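You operate a simulated robot arm through the tools that you are given. There is no shell and no other tool. Be economical: measure what you need, move in short steps, check, and stop when the job is done.

Carry out the task below with a simulated robot arm. There is one attempt and no reset: what you move stays moved.

JOB
Close the motors door. Then close the cart drawer. Then open the clips drawer, take the tube labelled "T4" from the top of the cart and leave it in the inside of the clips drawer, then shut the drawer. Then put one of the cold packs from the island bench top in the yellow crate. Then take the purple nozzle and put it on top of the red reel. Then take the flask labelled "F2" from the island bench top and leave it on the white tile. Then shut the caps drawer. Do these in the order given. Set down upright: tube, flask.

The check looks at the end state, three seconds after you hand in, the way a careful person would. Anything else that was tipped, shoved, dropped, spilled or broken makes it a failure. Lids that push on must go on centred and level and be pressed home; caps that screw on are set level and turned clockwise until they are tight.

ROBOT AND FRAMES
A 6-joint arm with a two-finger gripper on a trunk, on a base that drives. Base frame: it is fixed to the floor where the robot stands at the start and does not move with it; the origin is under the middle of the robot, x ahead of it, y to its left, z up. Lengths are in mm, angles in rad, forces in N, time in s.
Its first joint turns from -2.897 to 2.897 rad. Places, roughly: caps drawer [4200, -1100, 700]; cart drawer [400, 600, 700]; clips drawer [1600, -1300, 700]; cold pack [-500, -1750, 1000]; flask [-1000, -2500, 1000]; inside of the clips drawer [1600, -1200, 600]; motors door [700, -100, 400]; purple nozzle (3x3x15 cm) [200, -2100, 1100]; red reel (6x6x4 cm) [2600, 2000, 900]; tube [250, 750, 750]; white tile [-750, -3000, 750]; yellow crate (27x18x7 cm) [-200, -1700, 900]. Payload 2.54 kg.
Tool frame: the origin (TCP) lies between the finger pads and is the grasp point; the fingertips stand 30 mm ahead of it; z points along the fingers, y is the line along which they close. Largest opening 116 mm; the body of the gripper starts 95 mm behind the TCP.
Orientation is that of the tool frame in the base frame, as a unit quaternion [x, y, z, w]. With the fingers straight down and closing along the base's y, the tool's x points along the base's -x, its y along +y and its z along -z.

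CONTROLS
- The arm moves only by the tool servo_tool. Its argument "moves" is a list of rows, each an object of numbers (a shift or turn left out is 0, a gripper value left out holds the last): "wx", "wy", "wz": the turn, a rotation vector about the tool's x, y, z in units of 8 degrees (1.0 is 8 degrees); "dx", "dy", "dz": the shift along the tool's x, y, z in units of 40 mm (1.0 is 40 mm); "fingers": the finger opening in mm, from 0 to 116. In form: [{"wx": .., "wy": .., "wz": .., "dx": .., "dy": .., "dz": .., "fingers": ..}, ...]. A call has 1 to 12 rows; each row shifts and turns the commanded pose from where the row before left it, along the tool's axes as they then stand. A call with a number of a shift or a turn outside -1 to 1 is refused whole. A row lasts 0.2 s, in which the tool goes at most 50 mm and 0.15 rad; a call with a longer step from one row to the next is refused whole, and so is a gripper value outside its range. A pose out of reach is approached as far as the arm can. The call stops where the force on the tool passes 40 N (or 10 N more than at its start, if that is more) or the arm is blocked; 0.2 s more then pass. The fingers move at their own pace (about 72 mm/s each) and stop on an object; they squeeze with about 33 N. The grip force told is the motor's: it shows also when the fingers shut on nothing. Time passes only in rows, and 0.2 s behind the last, so rows that do not move let the fingers close. The reply holds the time, the measured pose of the TCP, the force on the tool along the base axes, the opening and the grip force, in the units named above and with some noise, with the torque about the TCP (base axes, N m) and any sound that the robot's microphone picked up.
- Cameras (640 x 400 px; columns grow to the right, rows downward): "scene" is now at [-58.8, 198, 1391.9]; the picture's right is [0.62, -0.79, 0.00], its down [-0.57, -0.45, -0.69] and it looks along [0.54, 0.42, -0.73] (base axes); focal length 234 px, centre (320, 200). "wrist" rides on the gripper at [69, -15, -122] in the tool frame; the picture's right is [0.21, 0.98, 0.00], its down [-0.83, 0.18, -0.53] and it looks along [-0.52, 0.11, 0.85] (tool axes); focal length 251 px, centre (320, 200). There is no depth. A picture from a camera that has moved, and an enlarged one, comes with that camera's place and axes in the base frame and with its lens.
- camera(camera): a new picture of that camera. It takes no simulated time.
- drive_base(legs): drives the robot by 1 to 6 legs, each [ahead, left, turn to the left] in mm, mm and rad, along the robot's own axes; the way and the turn of a leg run together, so that a leg with both is an arc; at most 1500 mm and 3.142 rad a leg. The arm and the cameras ride along, it lands a little off, and it stops where it bumps. It gives what a move gives.
- head_to(pan, tilt): turns the head with the scene camera to pan (to the left, within 2.094 rad either way) and tilt (down, from -0.506 to 1.204), counted from straight ahead of the robot. It gives what a move gives.
- enlarge(camera, box): a new picture of the part [left, top, right, bottom] of that camera's present view, enlarged. It takes no simulated time.
- hand_in(): hands the job in; it is judged then, once.

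Go step by step. Nothing tells you exact positions but the pictures and the camera data: compare them with the known pose of the tool, close in by small moves and look again before you grip or let go. The budget is 196 turns and 166 pictures, counting those below and the enlarged ones. Unless the task says otherwise, let go and move clear before handing in.

The tools are called after ">>>" as a command line: name --argument value ..., lists and objects as JSON in quotes. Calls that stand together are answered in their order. servo_tool: Moves the arm, as the interface text tells. Its arguments: {"type":"object","properties":{"moves":{"type":"array"}},"required":["moves"]} The other tools are called the same way: drive_base (legs) drives the base; head_to (pan, tilt) turns the head that bears the scene camera; camera (camera) takes a picture; enlarge (camera, box) takes an enlarged picture of a part of a camera's view; hand_in () hands the job in.

At the start:

```text
time: 0.0
eef_pos: [393.5, 331.5, 1044.6]
ee_rot: [0.0, 1.0, 0.001, 0.0]
force: [-0.5, -0.4, 1.0]
ft_torque: [0.03, -0.01, 0.02]
gripper_width: 116.0
grip_force: 0.0
robot x, y, heading: [-2.2, -1.0, 0.002]
head pan, tilt: [0.665, 0.813]
```

scene: 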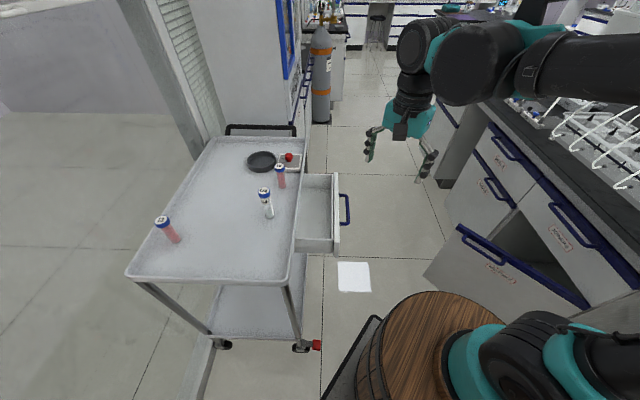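
wrist: 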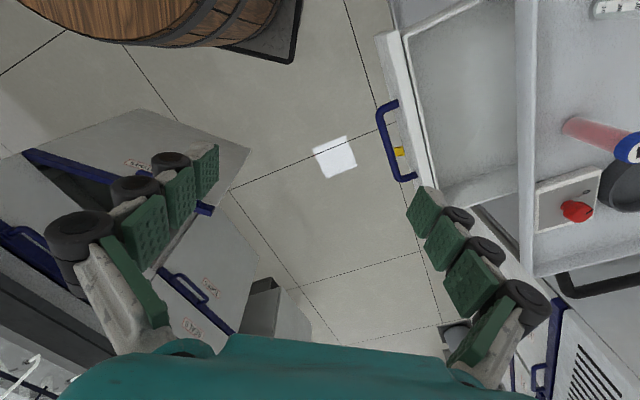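

I see the cart to the left with its drawer open, and an open door on the bench to the right (motors door). I'll look closer at that door first.

>>> head_to --pan -0.15 --tilt 0.9

>>> camera --camera "scene"

```text
time: 1.1
eef_pos: [392.6, 331.7, 1044.6]
ee_rot: [0.0, 1.0, -0.001, 0.0]
force: [0.3, 0.1, -0.7]
ft_torque: [0.05, 0.01, 0.0]
gripper_width: 115.9
grip_force: 0.0
robot x, y, heading: [0.1, 1.6, 0.001]
head pan, tilt: [-0.15, 0.901]
```

```text
163 pictures are left
camera scene: at [-47.1, 137.4, 1385.1], right [-0.15, -0.99, 0.0], down [-0.77, 0.12, -0.62], along [0.61, -0.09, -0.78], focal length 234 px, centre (320, 200)
```

scene: 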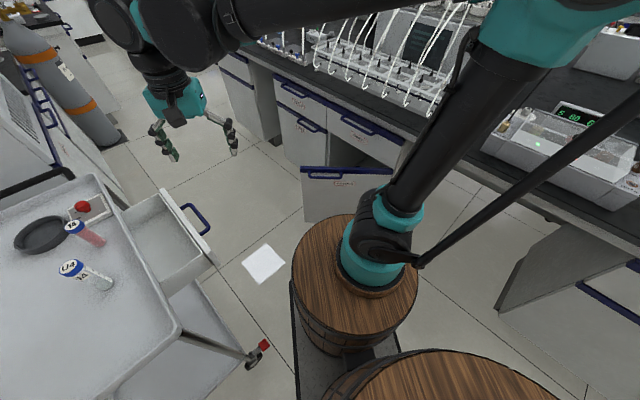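

I see the open door ahead of the barrel trunk. I'll enlarge it to read it and find its hinge.

>>> enlarge --camera "scene" --box '[230, 60, 430, 240]'

>>> enlarge --camera "scene" --box '[440, 180, 640, 400]'

```text
2.22 times, centred on (330, 150) of scene
camera zoom: at [-47.1, 137.4, 1385.1], right [-0.15, -0.99, 0.0], down [-0.77, 0.12, -0.62], along [0.61, -0.09, -0.78], focal length 520 px, centre (298, 311)
```

zoom: 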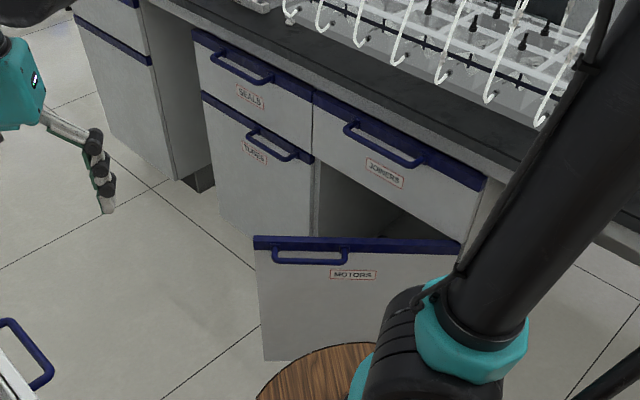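

```text
1.82 times, centred on (540, 290) of scene
camera zoom: at [-47.1, 137.4, 1385.1], right [-0.15, -0.99, 0.0], down [-0.77, 0.12, -0.62], along [0.61, -0.09, -0.78], focal length 425 px, centre (-80, 36)
```

zoom: 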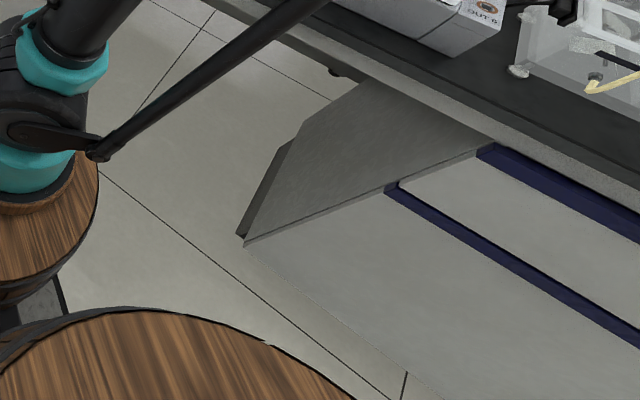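

The motors door hinges on its right side near (690,-335), with its free edge near (800,113) and its top around z 585; the bench front runs at about 37° to x. I'll drive a bit ahead, then aim the closed fingers at the door's outer face.

>>> drive_base --legs '[[150, 0, 0]]'

>>> servo_tool --moves '[{"wz": 1, "fingers": 0}, {"wz": 1}, {"wz": 1}, {"wz": 1}, {"wz": 1}, {"wy": -1}, {"wy": -1}, {"wy": -1}, {"wy": -1}, {"wy": -1}, {"wy": -1}]'

>>> camera --camera "scene"

```text
time: 2.5
eef_pos: [542.4, 332.3, 1044.3]
ee_rot: [0.0, 1.0, 0.0, 0.0]
force: [0.3, 0.7, 0.2]
ft_torque: [-0.03, -0.01, -0.02]
gripper_width: 116.2
grip_force: 0.1
robot x, y, heading: [153.0, 2.1, 0.0]
head pan, tilt: [-0.15, 0.901]
```

```text
time: 4.9
eef_pos: [544.3, 333.3, 1043.1]
ee_rot: [0.313, 0.858, -0.14, 0.384]
force: [0.0, -0.9, 0.5]
ft_torque: [0.03, 0.0, 0.03]
gripper_width: 0.3
grip_force: 28.7
robot x, y, heading: [152.2, 1.4, 0.005]
head pan, tilt: [-0.15, 0.901]
```

```text
160 pictures are left
camera scene: at [104.4, 137.3, 1385.1], right [-0.15, -0.99, 0.0], down [-0.77, 0.12, -0.62], along [0.61, -0.09, -0.78], focal length 234 px, centre (320, 200)
```

scene: 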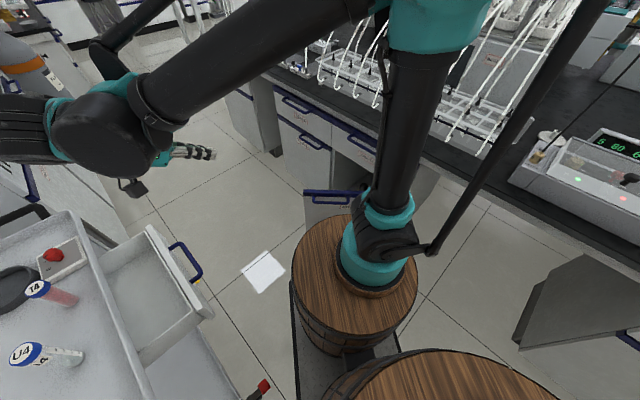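

The tool now points forward-right and 45° down. I'll descend toward the door's outer face in two steps.

>>> servo_tool --moves '[{"dx": 0.342, "dy": -0.164, "dz": 0.986}, {"dx": 0.342, "dy": -0.164, "dz": 0.986}, {"dx": 0.342, "dy": -0.164, "dz": 0.986}, {"dx": 0.342, "dy": -0.164, "dz": 0.986}, {"dx": 0.342, "dy": -0.164, "dz": 0.986}, {"dx": 0.342, "dy": -0.164, "dz": 0.986}, {"dx": 0.342, "dy": -0.164, "dz": 0.986}, {"dx": 0.342, "dy": -0.164, "dz": 0.986}, {"dx": 0.342, "dy": -0.164, "dz": 0.986}, {"dx": 0.342, "dy": -0.164, "dz": 0.986}, {"dx": 0.342, "dy": -0.164, "dz": 0.986}]'

>>> camera --camera "wrist"

>>> camera --camera "scene"

```text
time: 7.3
eef_pos: [698.3, 200.8, 778.9]
ee_rot: [0.313, 0.859, -0.139, 0.381]
force: [-0.9, -0.4, -0.2]
ft_torque: [0.0, -0.01, -0.02]
gripper_width: 0.0
grip_force: 28.5
out of reach, approached as far as the arm can: row 7, 8, 9, 10, 11
robot x, y, heading: [150.1, 1.3, -0.003]
head pan, tilt: [-0.15, 0.901]
```

```text
159 pictures are left
camera wrist: at [584.5, 278.7, 809.7], right [0.52, 0.84, -0.16], down [0.24, 0.04, 0.97], along [0.82, -0.54, -0.18], focal length 251 px, centre (320, 200)
```

wrist: 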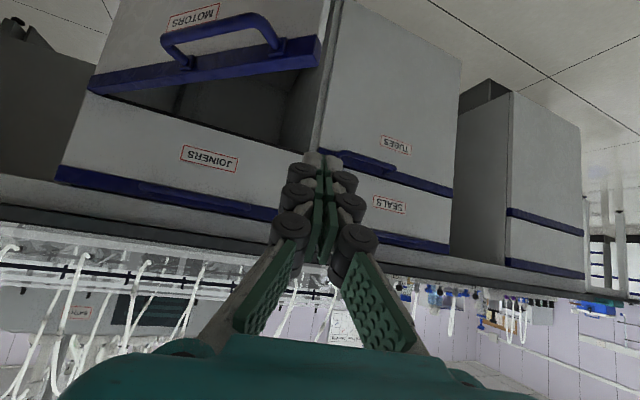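

```text
158 pictures are left
camera scene: at [104.1, 137.4, 1385.1], right [-0.15, -0.99, 0.0], down [-0.77, 0.12, -0.62], along [0.61, -0.09, -0.78], focal length 234 px, centre (320, 200)
```

scene: 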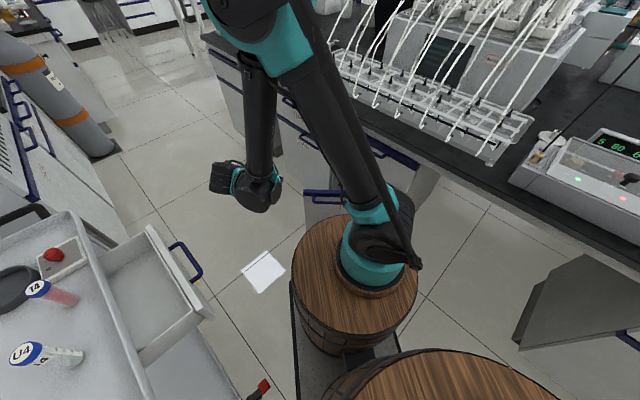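

The low pose is out of reach this close, so I'll back the base off to give the arm more room, then continue down.

>>> drive_base --legs '[[-170, 0, 0]]'

>>> servo_tool --moves '[{"dz": 0.0}]'

```text
time: 8.8
eef_pos: [530.1, 201.4, 779.4]
ee_rot: [0.312, 0.858, -0.139, 0.383]
force: [-0.3, 0.2, -0.2]
ft_torque: [-0.02, 0.01, 0.01]
gripper_width: 0.0
grip_force: 28.3
robot x, y, heading: [-13.5, 0.7, -0.0]
head pan, tilt: [-0.15, 0.901]
```

```text
time: 9.2
eef_pos: [530.7, 202.4, 779.0]
ee_rot: [0.313, 0.859, -0.139, 0.381]
force: [0.3, 0.2, 0.0]
ft_torque: [0.0, 0.01, 0.01]
gripper_width: 0.0
grip_force: 28.5
robot x, y, heading: [-15.6, 2.1, -0.01]
head pan, tilt: [-0.15, 0.901]
```

Continue: first outward and down, then lower straight.

>>> servo_tool --moves '[{"dx": -0.1, "dz": 0.96}, {"dx": -0.1, "dz": 0.96}, {"dx": -0.1, "dz": 0.96}, {"dx": -0.1, "dz": 0.96}, {"dx": -0.1, "dz": 0.96}, {"dx": -0.1, "dz": 0.96}, {"dx": -0.1, "dz": 0.96}, {"dx": 0.65, "dz": 0.58}, {"dx": 0.65, "dz": 0.58}, {"dx": 0.65, "dz": 0.58}, {"dx": 0.65, "dz": 0.58}]'

>>> camera --camera "wrist"

>>> camera --camera "scene"

```text
time: 11.6
eef_pos: [803.6, 148.0, 638.7]
ee_rot: [0.312, 0.859, -0.139, 0.382]
force: [-0.5, 0.0, -0.1]
ft_torque: [0.03, 0.0, 0.01]
gripper_width: 0.0
grip_force: 28.2
out of reach, approached as far as the arm can: row 1, 2, 3, 4, 5, 6, 7, 8, 9, 10, 11
robot x, y, heading: [-18.0, 2.3, 0.0]
head pan, tilt: [-0.15, 0.901]
```

```text
157 pictures are left
camera wrist: at [689.9, 224.9, 668.8], right [0.52, 0.84, -0.16], down [0.24, 0.04, 0.97], along [0.82, -0.54, -0.18], focal length 251 px, centre (320, 200)
```

wrist: 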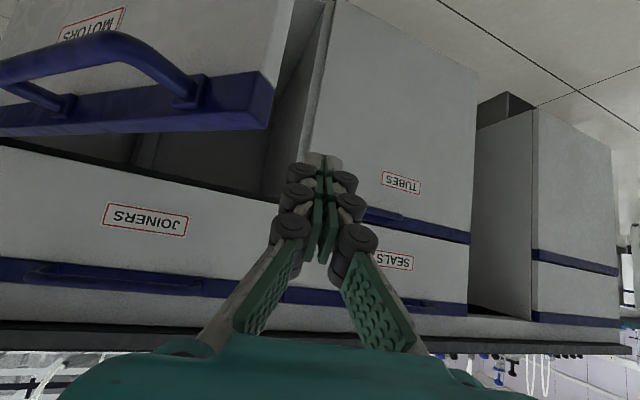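

```text
156 pictures are left
camera scene: at [-63.2, 137.4, 1385.1], right [-0.15, -0.99, 0.0], down [-0.77, 0.12, -0.62], along [0.61, -0.09, -0.78], focal length 234 px, centre (320, 200)
```

scene: 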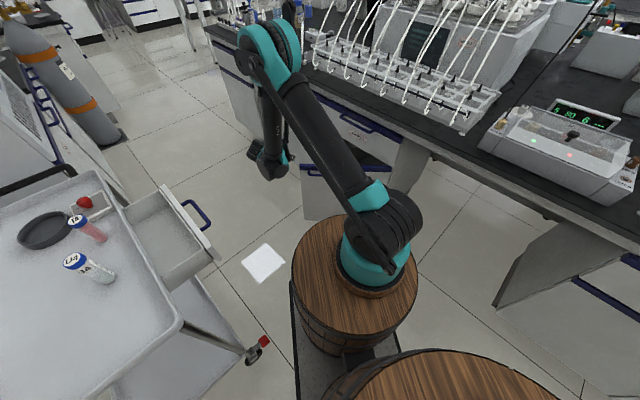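

The boundary seems to be a wrist limit with this much tilt. I'll make the tool steeper by 24° and then retry in small steps.

>>> servo_tool --moves '[{"wy": 1}, {"wy": 1}, {"wy": 1}]'

```text
time: 12.4
eef_pos: [805.4, 147.7, 637.5]
ee_rot: [0.335, 0.919, -0.07, 0.194]
force: [-0.8, 0.7, 0.5]
ft_torque: [-0.01, -0.01, -0.02]
gripper_width: 0.1
grip_force: 28.5
robot x, y, heading: [-14.6, -2.7, -0.0]
head pan, tilt: [-0.15, 0.901]
```

Now shift back to the outer side of the door (staying above its top) and go down.

>>> servo_tool --moves '[{"dx": -0.3, "dz": -0.69}, {"dx": 0.05, "dy": -0.76}, {"dx": 0.05, "dy": -0.76}, {"dx": 0.05, "dy": -0.76}, {"dx": 0.05, "dy": -0.76}, {"dx": 0.33, "dz": 0.74}, {"dx": 0.33, "dz": 0.74}, {"dx": 0.33, "dz": 0.74}, {"dx": 0.33, "dz": 0.74}, {"dx": 0.33, "dz": 0.74}]'

>>> camera --camera "wrist"

>>> camera --camera "scene"

```text
time: 14.1
eef_pos: [761.7, 71.7, 630.5]
ee_rot: [0.334, 0.918, -0.072, 0.199]
force: [0.9, 1.2, 25.1]
ft_torque: [0.08, -0.24, 0.0]
gripper_width: 0.0
grip_force: 28.4
out of reach, approached as far as the arm can: row 5, 6, 7, 8
robot x, y, heading: [-17.7, 4.3, 0.002]
head pan, tilt: [-0.15, 0.901]
stopped in row 8: the force on the tool passed its limit at 75 N (the readings are from after the stop); the commanded pose is now the measured one
```

```text
155 pictures are left
camera wrist: at [666.9, 134.7, 712.2], right [0.48, 0.87, -0.09], down [0.53, -0.2, 0.83], along [0.7, -0.44, -0.56], focal length 251 px, centre (320, 200)
```

wrist: 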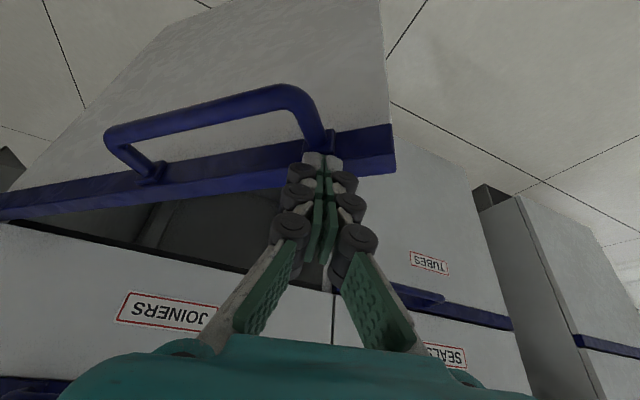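

```text
154 pictures are left
camera scene: at [-63.8, 137.4, 1385.1], right [-0.15, -0.99, 0.0], down [-0.77, 0.12, -0.62], along [0.61, -0.09, -0.78], focal length 234 px, centre (320, 200)
```

scene: 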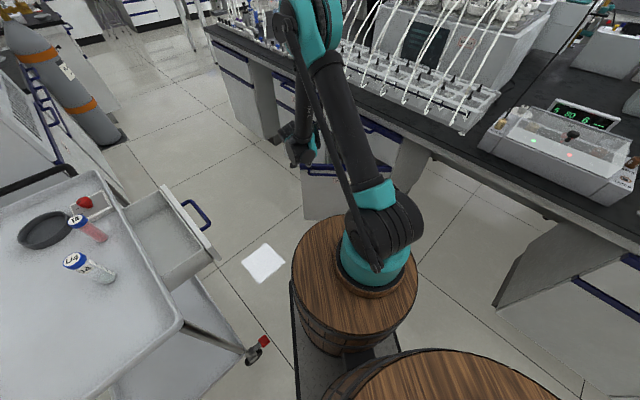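

The fingertip landed on the door's top edge, so the top is around z 600. I'll lift, back the base away and come down on the outer side with the arm more extended.

>>> servo_tool --moves '[{"dx": -0.4, "dz": -0.9}]'

>>> drive_base --legs '[[-160, 0, 0]]'

>>> servo_tool --moves '[{"dx": 0.2, "dz": 0.7}, {"dx": 0.2, "dz": 0.7}, {"dx": 0.33, "dz": 0.74}, {"dx": 0.33, "dz": 0.74}, {"dx": 0.33, "dz": 0.74}, {"dx": 0.33, "dz": 0.74}]'

>>> camera --camera "wrist"

```text
time: 14.5
eef_pos: [763.2, 73.2, 665.3]
ee_rot: [0.334, 0.919, -0.074, 0.197]
force: [0.7, 0.0, 0.5]
ft_torque: [0.0, -0.02, 0.02]
gripper_width: 0.0
grip_force: 28.9
robot x, y, heading: [-15.5, -1.3, -0.001]
head pan, tilt: [-0.15, 0.901]
```

```text
time: 15.9
eef_pos: [605.5, 72.3, 665.4]
ee_rot: [0.335, 0.919, -0.072, 0.197]
force: [-0.5, -0.2, 0.0]
ft_torque: [-0.02, 0.02, 0.0]
gripper_width: 0.2
grip_force: 28.4
robot x, y, heading: [-177.3, -0.4, -0.002]
head pan, tilt: [-0.15, 0.901]
```

```text
time: 17.3
eef_pos: [674.0, 88.0, 519.9]
ee_rot: [0.335, 0.919, -0.074, 0.195]
force: [-0.4, 0.3, 1.0]
ft_torque: [0.0, 0.0, 0.0]
gripper_width: 0.2
grip_force: 28.8
out of reach, approached as far as the arm can: row 2, 3, 4, 5, 6
robot x, y, heading: [-176.7, -2.2, -0.001]
head pan, tilt: [-0.15, 0.901]
```

```text
153 pictures are left
camera wrist: at [578.8, 149.5, 603.2], right [0.48, 0.87, -0.09], down [0.53, -0.2, 0.82], along [0.7, -0.44, -0.56], focal length 251 px, centre (320, 200)
```

wrist: 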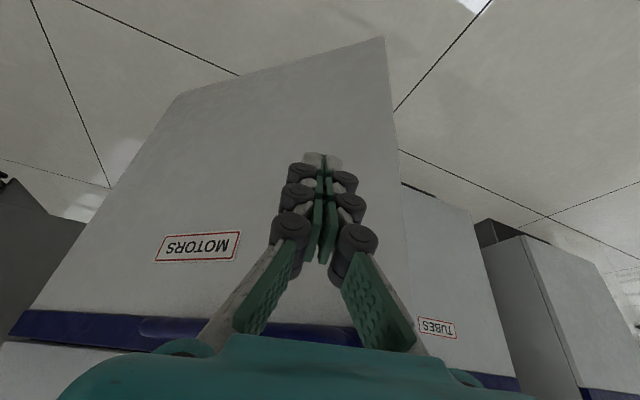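

The fingertip is below the handle, in front of the door's face near the free side. I'll push by driving diagonally (ahead and right), following the door's arc.

>>> drive_base --legs '[[160, -105, 0]]'

>>> camera --camera "wrist"

```text
time: 18.9
eef_pos: [835.3, -14.8, 520.0]
ee_rot: [0.335, 0.919, -0.074, 0.196]
force: [0.6, 0.0, 0.1]
ft_torque: [0.02, 0.02, 0.02]
gripper_width: 0.1
grip_force: 28.3
robot x, y, heading: [-10.5, -101.7, 0.0]
head pan, tilt: [-0.15, 0.901]
```

```text
152 pictures are left
camera wrist: at [739.7, 47.5, 603.4], right [0.48, 0.87, -0.09], down [0.53, -0.2, 0.82], along [0.7, -0.44, -0.56], focal length 251 px, centre (320, 200)
```

wrist: 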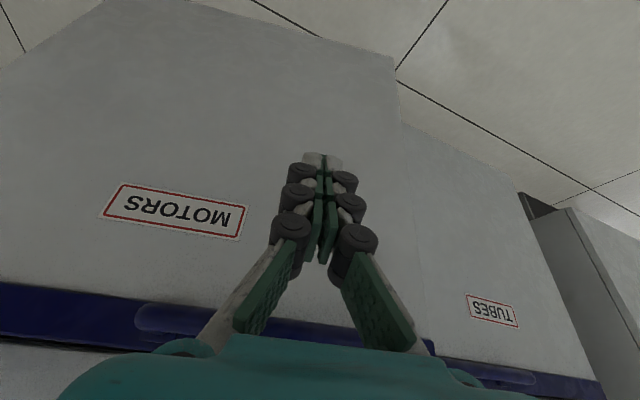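

The door is moving with the push. Continue.

>>> drive_base --legs '[[70, -46, 0]]'

>>> camera --camera "wrist"

>>> camera --camera "scene"

```text
time: 19.9
eef_pos: [905.3, -62.7, 521.2]
ee_rot: [0.336, 0.918, -0.074, 0.195]
force: [0.6, 0.0, -0.2]
ft_torque: [0.04, 0.0, -0.01]
gripper_width: 0.0
grip_force: 29.2
robot x, y, heading: [57.5, -148.0, -0.002]
head pan, tilt: [-0.15, 0.901]
```

```text
151 pictures are left
camera wrist: at [810.2, -0.2, 603.4], right [0.48, 0.87, -0.09], down [0.53, -0.2, 0.82], along [0.7, -0.45, -0.56], focal length 251 px, centre (320, 200)
```

wrist: 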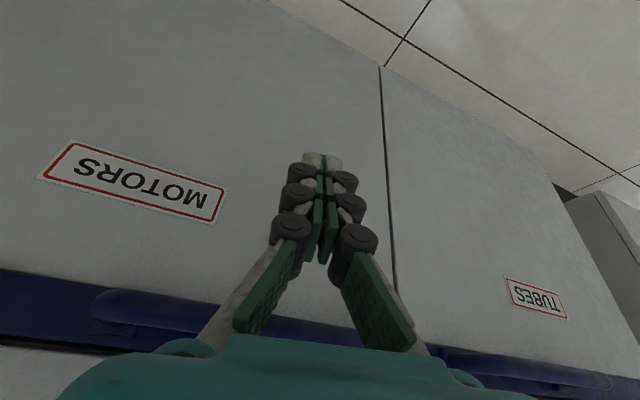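

```text
150 pictures are left
camera scene: at [10.8, -11.1, 1385.1], right [-0.15, -0.99, 0.0], down [-0.77, 0.12, -0.62], along [0.61, -0.09, -0.78], focal length 234 px, centre (320, 200)
```

scene: 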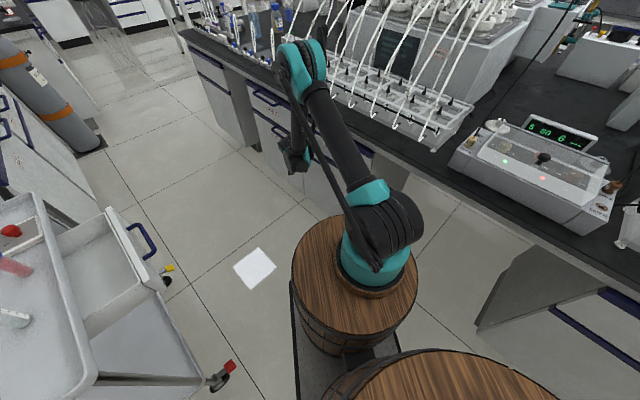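

It looks nearly flush. I'll press the last bit with the arm along the door's normal until force rises.

>>> servo_tool --moves '[{"dx": -0.223, "dy": -0.057, "dz": 0.098}, {"dx": -0.223, "dy": -0.057, "dz": 0.098}, {"dx": -0.223, "dy": -0.057, "dz": 0.098}, {"dx": -0.223, "dy": -0.057, "dz": 0.098}, {"dx": -0.223, "dy": -0.057, "dz": 0.098}, {"dx": -0.223, "dy": -0.057, "dz": 0.098}]'

>>> camera --camera "wrist"

```text
time: 21.2
eef_pos: [933.9, -101.1, 520.2]
ee_rot: [0.333, 0.92, -0.072, 0.193]
force: [-1.8, 2.6, -0.3]
ft_torque: [-0.22, -0.16, -0.09]
gripper_width: 0.3
grip_force: 28.2
robot x, y, heading: [58.0, -150.0, 0.0]
head pan, tilt: [-0.15, 0.901]
stopped in row 6: the force on the tool passed its limit at 55 N (the readings are from after the stop); the commanded pose is now the measured one
```

```text
149 pictures are left
camera wrist: at [838.8, -39.2, 604.1], right [0.48, 0.87, -0.09], down [0.53, -0.21, 0.82], along [0.7, -0.44, -0.56], focal length 251 px, centre (320, 200)
```

wrist: 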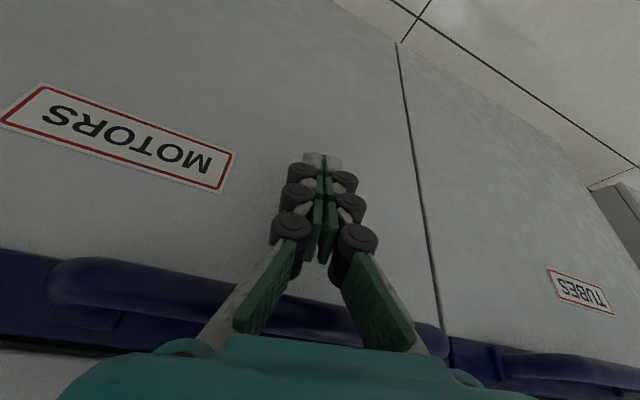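

The motors door is flush. I'll back off diagonally, raise the tool, and look at the cart drawer.

>>> drive_base --legs '[[-140, 110, 0]]'

>>> servo_tool --moves '[{"dx": -0.35, "dz": -0.85}, {"dx": -0.35, "dz": -0.85}, {"dx": -0.35, "dz": -0.85}, {"dx": -0.35, "dz": -0.85}, {"dx": -0.35, "dz": -0.85}, {"dx": -0.35, "dz": -0.85}, {"dx": -0.35, "dz": -0.85}, {"dx": -0.35, "dz": -0.85}, {"wy": 1}, {"wy": 1}, {"wy": 1}]'

>>> head_to --pan 0.85 --tilt 0.8

>>> camera --camera "scene"

```text
time: 22.8
eef_pos: [792.1, 12.2, 519.4]
ee_rot: [0.334, 0.92, -0.073, 0.194]
force: [-0.8, -0.3, -0.4]
ft_torque: [0.02, 0.0, 0.0]
gripper_width: 0.0
grip_force: 28.7
robot x, y, heading: [-79.4, -38.2, 0.0]
head pan, tilt: [-0.15, 0.901]
```

```text
time: 25.1
eef_pos: [788.3, 18.4, 815.3]
ee_rot: [0.341, 0.94, -0.002, -0.004]
force: [0.3, -0.5, 0.4]
ft_torque: [-0.01, -0.01, -0.01]
gripper_width: 0.0
grip_force: 28.2
robot x, y, heading: [-84.2, -37.4, -0.0]
head pan, tilt: [-0.15, 0.901]
```

```text
time: 26.4
eef_pos: [788.4, 17.6, 815.1]
ee_rot: [0.341, 0.94, -0.002, -0.002]
force: [-0.3, -0.6, -0.1]
ft_torque: [0.01, 0.02, -0.03]
gripper_width: 0.2
grip_force: 28.7
robot x, y, heading: [-85.6, -37.8, 0.004]
head pan, tilt: [0.85, 0.799]
```

```text
148 pictures are left
camera scene: at [-153.0, 171.2, 1393.0], right [0.75, -0.66, 0.0], down [-0.47, -0.54, -0.7], along [0.46, 0.52, -0.72], focal length 234 px, centre (320, 200)
```

scene: 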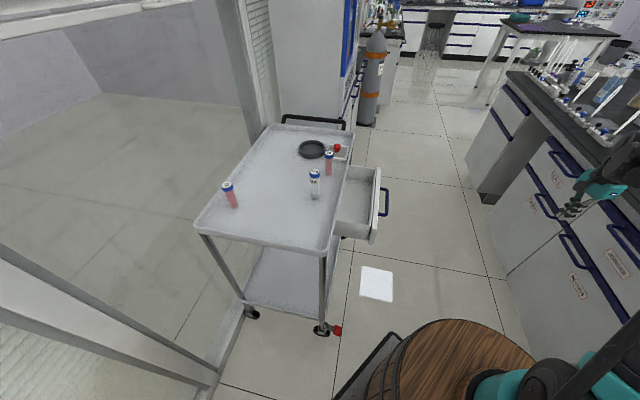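

Zoom on the cart, and check the motors door from here.

>>> enlarge --camera "scene" --box '[190, 100, 410, 260]'

>>> enlarge --camera "scene" --box '[460, 60, 640, 360]'

```text
2.50 times, centred on (300, 180) of scene
camera zoom: at [-153.0, 171.2, 1393.0], right [0.75, -0.66, 0.0], down [-0.47, -0.54, -0.7], along [0.46, 0.52, -0.72], focal length 585 px, centre (370, 250)
```

zoom: 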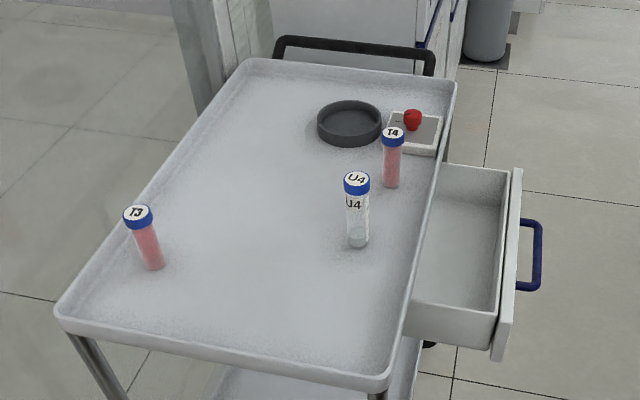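

```text
1.33 times, centred on (550, 210) of scene
camera zoom: at [-153.0, 171.2, 1393.0], right [0.75, -0.66, 0.0], down [-0.47, -0.54, -0.7], along [0.46, 0.52, -0.72], focal length 312 px, centre (13, 187)
```

zoom: 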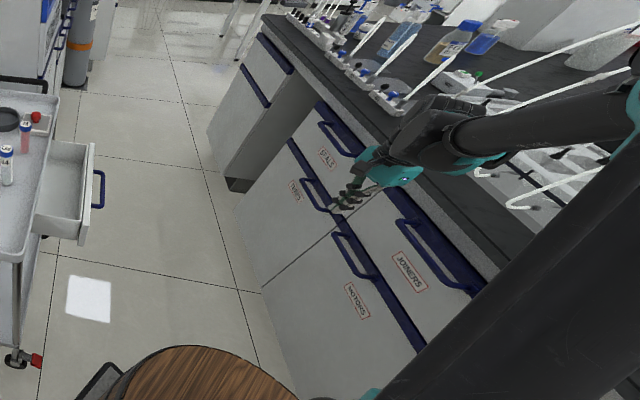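

The motors door is shut. The cart drawer's handle is near (488,488,~690) and it must be pushed along about (-0.57,0.82); I'll bring the tool over there first.

>>> servo_tool --moves '[{"wz": 1}, {"wz": 0.9}, {"dx": 1}, {"dx": 1}, {"dx": 1}, {"dx": 1}, {"dx": 1}, {"dx": 1}, {"dx": 1}, {"dx": 1}, {"dx": 1}]'

>>> servo_tool --moves '[{"wy": 1}, {"wy": 1}, {"wy": 1}, {"wy": 1}, {"dx": -0.4, "dz": 0.64}, {"dx": -0.4, "dz": 0.64}, {"dx": -0.4, "dz": 0.64}, {"dx": -0.4, "dz": 0.64}]'

>>> camera --camera "scene"

>>> camera --camera "wrist"

```text
time: 28.8
eef_pos: [581.7, 314.1, 814.3]
ee_rot: [0.463, 0.886, -0.002, -0.003]
force: [-0.3, -0.6, 0.6]
ft_torque: [0.03, 0.03, 0.02]
gripper_width: 0.0
grip_force: 28.3
robot x, y, heading: [-82.4, -37.9, -0.0]
head pan, tilt: [0.85, 0.799]
```

```text
time: 30.6
eef_pos: [580.6, 312.8, 694.2]
ee_rot: [0.445, 0.852, 0.126, -0.246]
force: [0.0, 0.9, 0.5]
ft_torque: [0.02, -0.04, 0.01]
gripper_width: 0.0
grip_force: 28.5
robot x, y, heading: [-85.4, -38.5, -0.004]
head pan, tilt: [0.85, 0.799]
```

```text
145 pictures are left
camera scene: at [-153.1, 171.2, 1393.0], right [0.75, -0.66, 0.0], down [-0.47, -0.54, -0.7], along [0.46, 0.52, -0.72], focal length 234 px, centre (320, 200)
```

scene: 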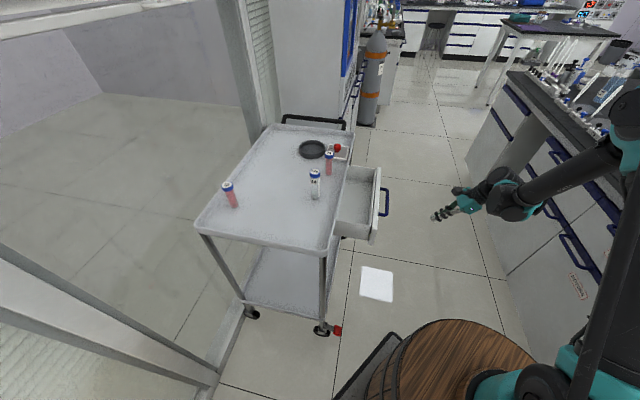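

```text
144 pictures are left
camera wrist: at [574.1, 299.4, 835.1], right [0.7, 0.71, 0.11], down [0.71, -0.7, 0.01], along [0.08, 0.07, -0.99], focal length 251 px, centre (320, 200)
```

wrist: 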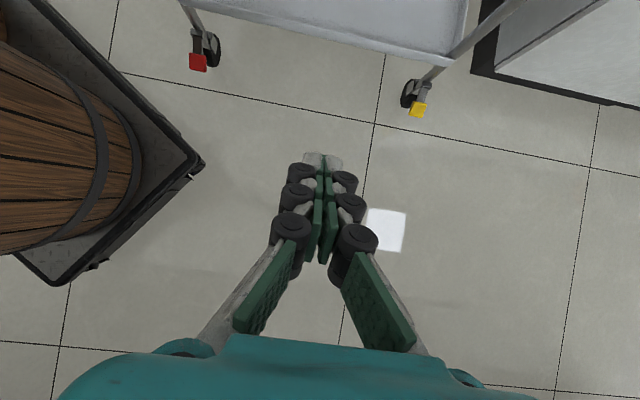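

Approach the handle: about 180 mm along the push direction, with a small lateral shift. I'll do most of it and look.

>>> servo_tool --moves '[{"dx": 0.848, "dz": 0.53, "dy": 0.2}, {"dx": 0.848, "dz": 0.53, "dy": 0.2}, {"dx": 0.848, "dz": 0.53, "dy": 0.2}]'

>>> enlarge --camera "scene" --box '[260, 120, 480, 260]'

>>> camera --camera "wrist"

```text
time: 31.4
eef_pos: [534.0, 424.3, 695.0]
ee_rot: [0.446, 0.851, 0.125, -0.247]
force: [1.0, 0.9, 0.4]
ft_torque: [0.02, 0.05, 0.02]
gripper_width: 0.1
grip_force: 28.3
robot x, y, heading: [-85.2, -36.6, -0.002]
head pan, tilt: [0.85, 0.799]
```

```text
2.86 times, centred on (370, 190) of scene
camera zoom: at [-152.8, 171.1, 1393.0], right [0.75, -0.66, 0.0], down [-0.47, -0.54, -0.7], along [0.46, 0.52, -0.72], focal length 668 px, centre (177, 229)
```

zoom: 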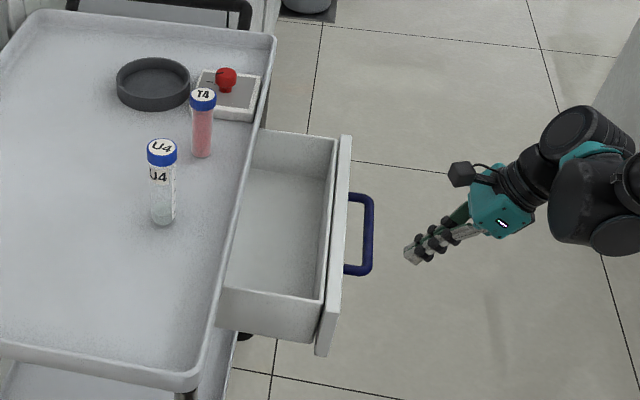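

```text
142 pictures are left
camera wrist: at [526.9, 411.2, 834.4], right [0.7, 0.71, 0.11], down [0.71, -0.7, 0.01], along [0.08, 0.07, -0.99], focal length 251 px, centre (320, 200)
```

wrist: 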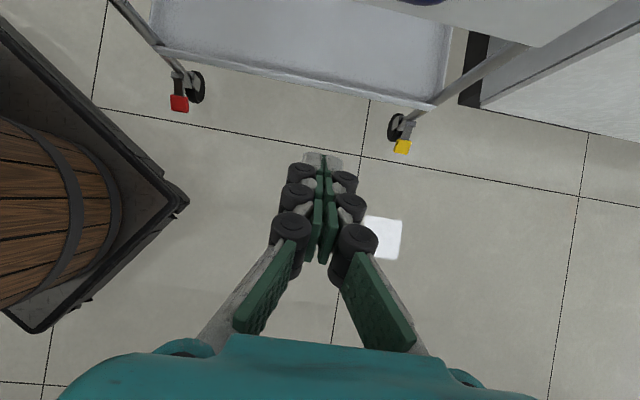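

The handle height isn't certain between the two views. I'll lift the tool for a wrist view of the drawer.

>>> servo_tool --moves '[{"dx": 0.53, "dz": -0.848}, {"dx": 0.53, "dz": -0.848}, {"dx": 0.53, "dz": -0.848}, {"dx": 0.53, "dz": -0.848}, {"wy": 1}, {"wy": 1}]'

>>> camera --camera "wrist"

```text
time: 32.8
eef_pos: [533.9, 425.6, 855.7]
ee_rot: [0.423, 0.809, 0.186, -0.364]
force: [-0.4, -0.2, 0.4]
ft_torque: [0.01, 0.02, -0.02]
gripper_width: 0.0
grip_force: 28.3
robot x, y, heading: [-84.0, -39.8, 0.002]
head pan, tilt: [0.85, 0.799]
```

```text
141 pictures are left
camera wrist: at [547.9, 381.1, 988.0], right [0.72, 0.68, 0.15], down [0.69, -0.67, -0.26], along [-0.07, 0.29, -0.95], focal length 251 px, centre (320, 200)
```

wrist: 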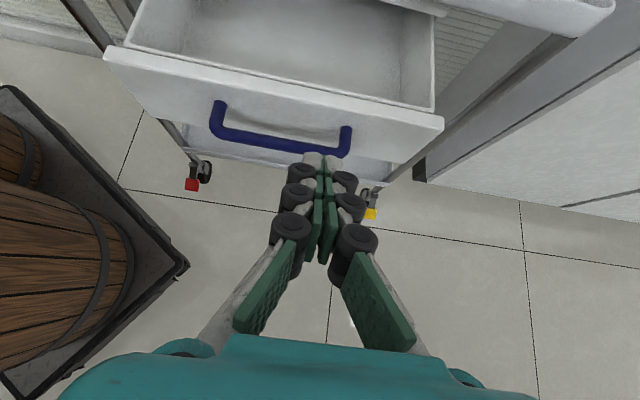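

Triangulating, the handle bar is around (460,468,742), about 77 mm ahead of the tool and 36 mm to its left. I'll go down to that height, align, then push.

>>> servo_tool --moves '[{"wy": -1}, {"wy": -1}, {"dx": -0.486, "dz": 0.777, "dy": -0.3}, {"dx": -0.486, "dz": 0.777, "dy": -0.3}, {"dx": -0.486, "dz": 0.777, "dy": -0.3}, {"dx": 0.848, "dz": 0.53}, {"dx": 0.424, "dz": 0.265}, {"dx": 0.424, "dz": 0.265}, {"dx": 0.424, "dz": 0.265}]'

>>> enlarge --camera "scene" --box '[260, 120, 480, 260]'

```text
time: 34.8
eef_pos: [445.5, 487.0, 743.9]
ee_rot: [0.445, 0.852, 0.125, -0.247]
force: [0.5, -0.7, -0.5]
ft_torque: [0.04, -0.02, -0.02]
gripper_width: 0.1
grip_force: 28.6
robot x, y, heading: [-83.4, -36.0, 0.009]
head pan, tilt: [0.85, 0.799]
```

```text
2.86 times, centred on (370, 190) of scene
camera zoom: at [-152.9, 171.2, 1393.0], right [0.75, -0.66, 0.0], down [-0.47, -0.54, -0.7], along [0.46, 0.52, -0.72], focal length 668 px, centre (177, 229)
```

zoom: 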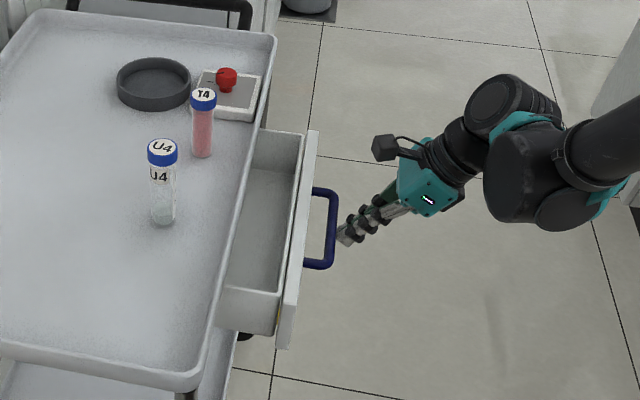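

Pushing works; the drawer is moving in. Continue.

>>> servo_tool --moves '[{"dx": 0.424, "dz": 0.265}, {"dx": 0.424, "dz": 0.265}, {"dx": 0.424, "dz": 0.265}]'

>>> servo_tool --moves '[{"dx": 0.212, "dz": 0.133}, {"dx": 0.212, "dz": 0.133}, {"dx": 0.212, "dz": 0.133}, {"dx": 0.212, "dz": 0.133}]'

>>> enlarge --camera "scene" --box '[260, 120, 480, 260]'

```text
time: 35.6
eef_pos: [411.1, 535.6, 745.4]
ee_rot: [0.445, 0.852, 0.126, -0.246]
force: [0.5, -0.2, 0.1]
ft_torque: [-0.01, -0.01, 0.05]
gripper_width: 0.0
grip_force: 28.3
robot x, y, heading: [-80.3, -36.6, 0.0]
head pan, tilt: [0.85, 0.799]
```

```text
time: 36.6
eef_pos: [388.1, 568.9, 744.6]
ee_rot: [0.446, 0.851, 0.125, -0.247]
force: [-0.6, 0.5, 0.2]
ft_torque: [0.01, -0.01, 0.0]
gripper_width: 0.0
grip_force: 29.0
robot x, y, heading: [-85.0, -39.9, 0.002]
head pan, tilt: [0.85, 0.799]
```

```text
2.86 times, centred on (370, 190) of scene
camera zoom: at [-153.0, 171.3, 1393.0], right [0.75, -0.66, 0.0], down [-0.47, -0.54, -0.7], along [0.46, 0.52, -0.72], focal length 668 px, centre (177, 229)
```

zoom: 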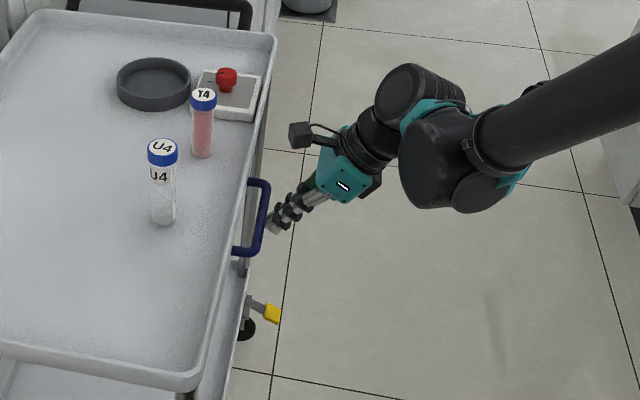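

Nearly shut. A few more gentle 6 mm steps until resistance.

>>> servo_tool --moves '[{"dx": 0.127, "dz": 0.08}, {"dx": 0.127, "dz": 0.08}, {"dx": 0.127, "dz": 0.08}, {"dx": 0.127, "dz": 0.08}]'

>>> enlarge --camera "scene" --box '[260, 120, 480, 260]'

```text
time: 37.4
eef_pos: [380.0, 580.1, 743.5]
ee_rot: [0.446, 0.852, 0.125, -0.245]
force: [1.2, -1.4, -2.3]
ft_torque: [-0.06, -0.04, 0.01]
gripper_width: 0.0
grip_force: 28.1
robot x, y, heading: [-84.4, -34.7, 0.0]
head pan, tilt: [0.85, 0.799]
stopped in row 4: the force on the tool passed its limit at 44 N (the readings are from after the stop); the commanded pose is now the measured one
```

```text
2.86 times, centred on (370, 190) of scene
camera zoom: at [-152.7, 171.1, 1393.0], right [0.75, -0.66, 0.0], down [-0.47, -0.54, -0.7], along [0.46, 0.52, -0.72], focal length 668 px, centre (177, 229)
```

zoom: 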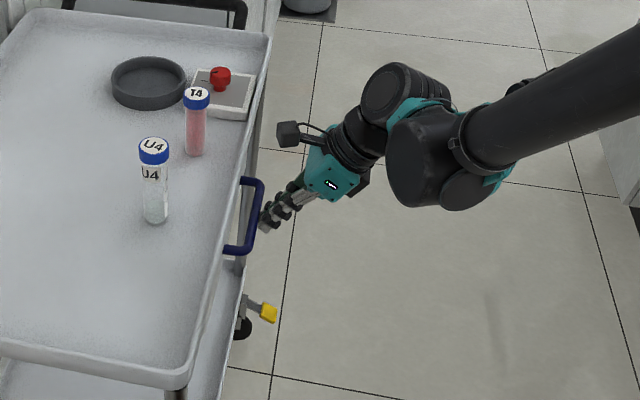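

The cart drawer is shut against its stop. I'll withdraw the tool and raise it, then look around for the route to the clips drawer.

>>> servo_tool --moves '[{"dx": -0.848, "dz": -0.53}, {"dx": -0.848, "dz": -0.53}, {"dx": -0.848, "dz": -0.53}, {"dx": 0.53, "dz": -0.848}, {"dx": 0.53, "dz": -0.848}, {"dx": 0.53, "dz": -0.848}, {"dx": 0.53, "dz": -0.848}, {"wy": -1, "dz": -0.8}, {"wy": -1, "dz": -0.8}, {"wy": -1, "dz": -0.8}, {"wy": -1, "dz": -0.8}]'

>>> head_to --pan -0.9 --tilt 0.45

>>> camera --camera "scene"

>>> head_to --pan 0.1 --tilt 0.35

>>> camera --camera "scene"

>>> head_to --pan -2.0 --tilt 0.45

>>> camera --camera "scene"

```text
time: 39.8
eef_pos: [475.7, 446.9, 1023.3]
ee_rot: [0.463, 0.886, -0.003, 0.001]
force: [0.4, 0.0, -0.8]
ft_torque: [0.0, 0.0, 0.02]
gripper_width: 0.0
grip_force: 28.3
robot x, y, heading: [-83.7, -40.3, -0.001]
head pan, tilt: [0.85, 0.799]
```

```text
time: 41.6
eef_pos: [474.6, 447.6, 1023.0]
ee_rot: [0.462, 0.887, -0.003, -0.002]
force: [0.2, 1.1, 0.5]
ft_torque: [-0.02, 0.0, -0.02]
gripper_width: 0.2
grip_force: 28.7
robot x, y, heading: [-82.5, -36.0, 0.003]
head pan, tilt: [-0.901, 0.45]
```

```text
137 pictures are left
camera scene: at [-148.8, 38.4, 1423.4], right [-0.78, -0.62, 0.0], down [-0.27, 0.34, -0.9], along [0.56, -0.7, -0.44], focal length 234 px, centre (320, 200)
```

scene: 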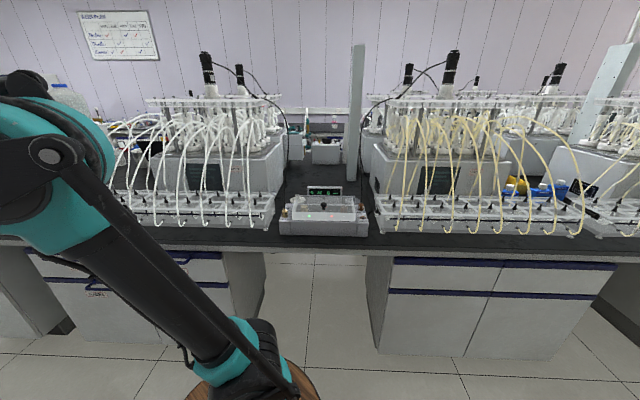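

```text
time: 42.9
eef_pos: [474.8, 448.8, 1023.8]
ee_rot: [0.462, 0.887, -0.003, -0.003]
force: [-0.4, -0.2, -0.9]
ft_torque: [-0.02, 0.01, 0.01]
gripper_width: 0.0
grip_force: 28.5
robot x, y, heading: [-81.4, -39.6, 0.0]
head pan, tilt: [0.099, 0.351]
```

```text
136 pictures are left
camera scene: at [-113.3, 119.7, 1432.6], right [0.1, -0.99, 0.0], down [-0.34, -0.03, -0.94], along [0.93, 0.09, -0.34], focal length 234 px, centre (320, 200)
```

scene: 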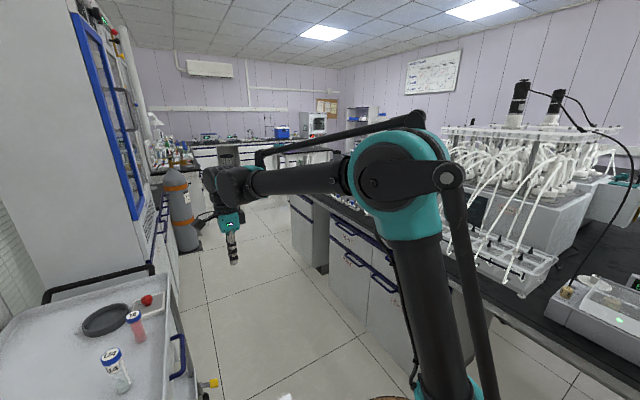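

```text
time: 44.9
eef_pos: [474.1, 447.8, 1023.3]
ee_rot: [0.463, 0.886, -0.003, -0.001]
force: [-0.4, 0.2, 0.1]
ft_torque: [0.0, 0.0, 0.02]
gripper_width: 0.0
grip_force: 28.8
robot x, y, heading: [-86.9, -39.8, 0.003]
head pan, tilt: [-2.0, 0.45]
```

```text
135 pictures are left
camera scene: at [-244.1, 26.8, 1423.5], right [-0.91, 0.41, 0.0], down [0.18, 0.4, -0.9], along [-0.37, -0.82, -0.44], focal length 234 px, centre (320, 200)
```

scene: 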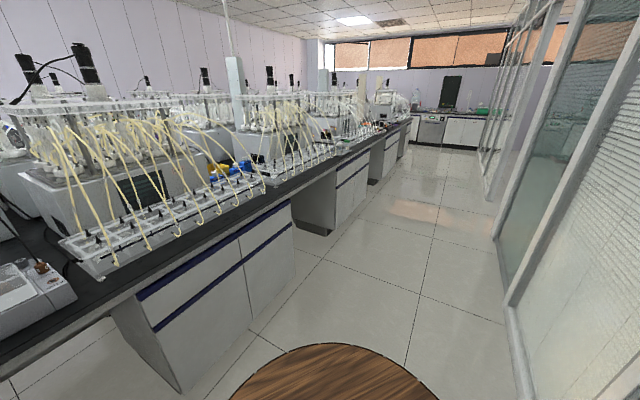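

The island runs along (0.8,0.6); the clips drawer is on its far side, and the island's left end is around 1.6 m along. I'll tuck the arm, turn along the aisle, drive partway and look.

>>> servo_tool --moves '[{"dx": -0.69, "dy": -0.79}, {"dx": -0.69, "dy": -0.79}, {"dx": -0.69, "dy": -0.79}, {"dx": -0.69, "dy": -0.79}, {"dx": -0.69, "dy": -0.79}, {"dx": -0.69, "dy": -0.79}, {"dx": -0.69, "dy": -0.79}, {"dx": -0.69, "dy": -0.79}, {"dx": -0.69, "dy": -0.79}, {"dx": -0.69, "dy": -0.79}, {"dx": -0.69, "dy": -0.79}, {"dx": -0.69, "dy": -0.79, "dz": -0.5}]'

>>> drive_base --legs '[[0, 0, 0.64], [0, -200, 0], [900, 0, 0]]'

>>> head_to --pan -0.1 --tilt 0.5

>>> camera --camera "scene"

```text
time: 47.5
eef_pos: [354.2, -40.6, 1045.9]
ee_rot: [0.462, 0.887, -0.003, 0.0]
force: [-0.4, -0.6, 1.0]
ft_torque: [0.02, 0.03, 0.01]
gripper_width: 0.3
grip_force: 29.0
robot x, y, heading: [-83.8, -39.7, 0.0]
head pan, tilt: [-2.0, 0.45]
```

```text
time: 49.3
eef_pos: [301.8, 170.4, 1046.2]
ee_rot: [0.228, 0.974, -0.004, 0.0]
force: [-0.2, -0.3, 0.2]
ft_torque: [-0.01, -0.01, -0.03]
gripper_width: 0.0
grip_force: 28.1
robot x, y, heading: [-87.3, -39.3, 0.507]
head pan, tilt: [-2.0, 0.45]
stopped in leg 1: the robot was blocked; the commanded pose is now the measured one
```

```text
time: 51.1
eef_pos: [302.5, 170.5, 1045.1]
ee_rot: [0.229, 0.973, -0.004, 0.0]
force: [0.0, 0.3, 0.0]
ft_torque: [0.04, -0.03, 0.02]
gripper_width: 0.5
grip_force: 28.7
robot x, y, heading: [-83.8, -39.5, 0.503]
head pan, tilt: [-0.099, 0.499]
```

```text
134 pictures are left
camera scene: at [-179.5, 69.6, 1419.0], right [0.39, -0.92, 0.0], down [-0.44, -0.19, -0.88], along [0.81, 0.34, -0.48], focal length 234 px, centre (320, 200)
```

scene: 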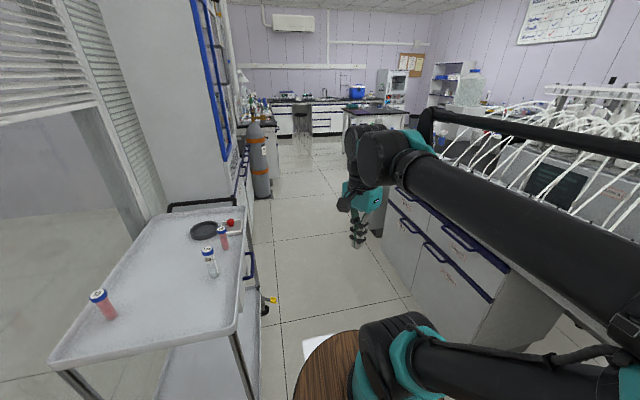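

The turn was blocked (likely by something left/behind). I'll strafe right away from it, then finish the turn.

>>> drive_base --legs '[[0, -220, 0], [0, 0, 0.13]]'

>>> camera --camera "scene"

```text
time: 53.4
eef_pos: [378.8, 24.8, 1044.8]
ee_rot: [0.165, 0.986, -0.004, 0.0]
force: [0.4, 1.2, -0.8]
ft_torque: [-0.03, 0.02, 0.02]
gripper_width: 0.2
grip_force: 28.8
robot x, y, heading: [21.2, -227.1, 0.631]
head pan, tilt: [-0.099, 0.499]
```

```text
133 pictures are left
camera scene: at [-86.7, -136.6, 1419.0], right [0.51, -0.86, 0.0], down [-0.41, -0.24, -0.88], along [0.76, 0.45, -0.48], focal length 234 px, centre (320, 200)
```

scene: 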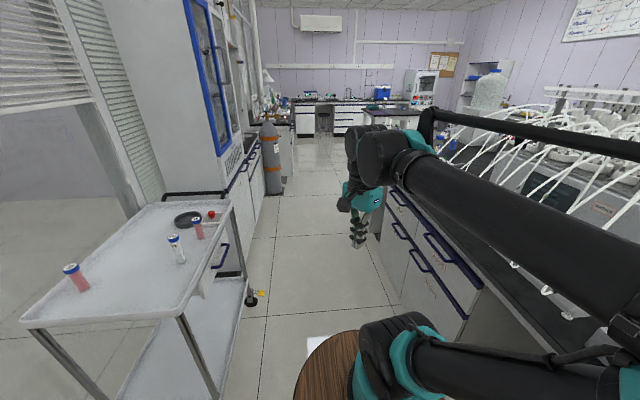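

Aisle clear; drive ahead along the aisle.

>>> drive_base --legs '[[1300, 0, 0]]'

>>> head_to --pan -0.5 --tilt 0.4

>>> camera --camera "scene"

```text
time: 59.8
eef_pos: [1412.6, 767.3, 1044.9]
ee_rot: [0.17, 0.985, -0.003, 0.0]
force: [-0.3, -0.5, -0.5]
ft_torque: [0.0, 0.0, 0.0]
gripper_width: 0.0
grip_force: 28.8
robot x, y, heading: [1055.0, 516.2, 0.624]
head pan, tilt: [-0.099, 0.499]
```

```text
time: 60.7
eef_pos: [1413.0, 766.8, 1044.6]
ee_rot: [0.171, 0.985, -0.003, 0.001]
force: [0.1, 0.5, -0.1]
ft_torque: [0.0, -0.02, 0.02]
gripper_width: 0.0
grip_force: 28.6
robot x, y, heading: [1051.7, 513.5, 0.621]
head pan, tilt: [-0.499, 0.4]
```

```text
132 pictures are left
camera scene: at [958.4, 577.0, 1428.1], right [0.12, -0.99, 0.0], down [-0.39, -0.05, -0.92], along [0.91, 0.11, -0.39], focal length 234 px, centre (320, 200)
```

scene: 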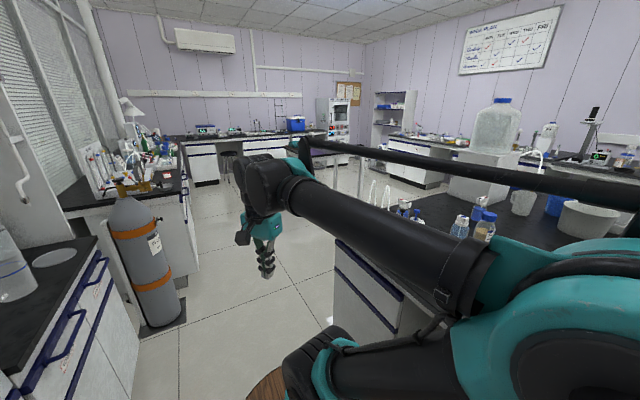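

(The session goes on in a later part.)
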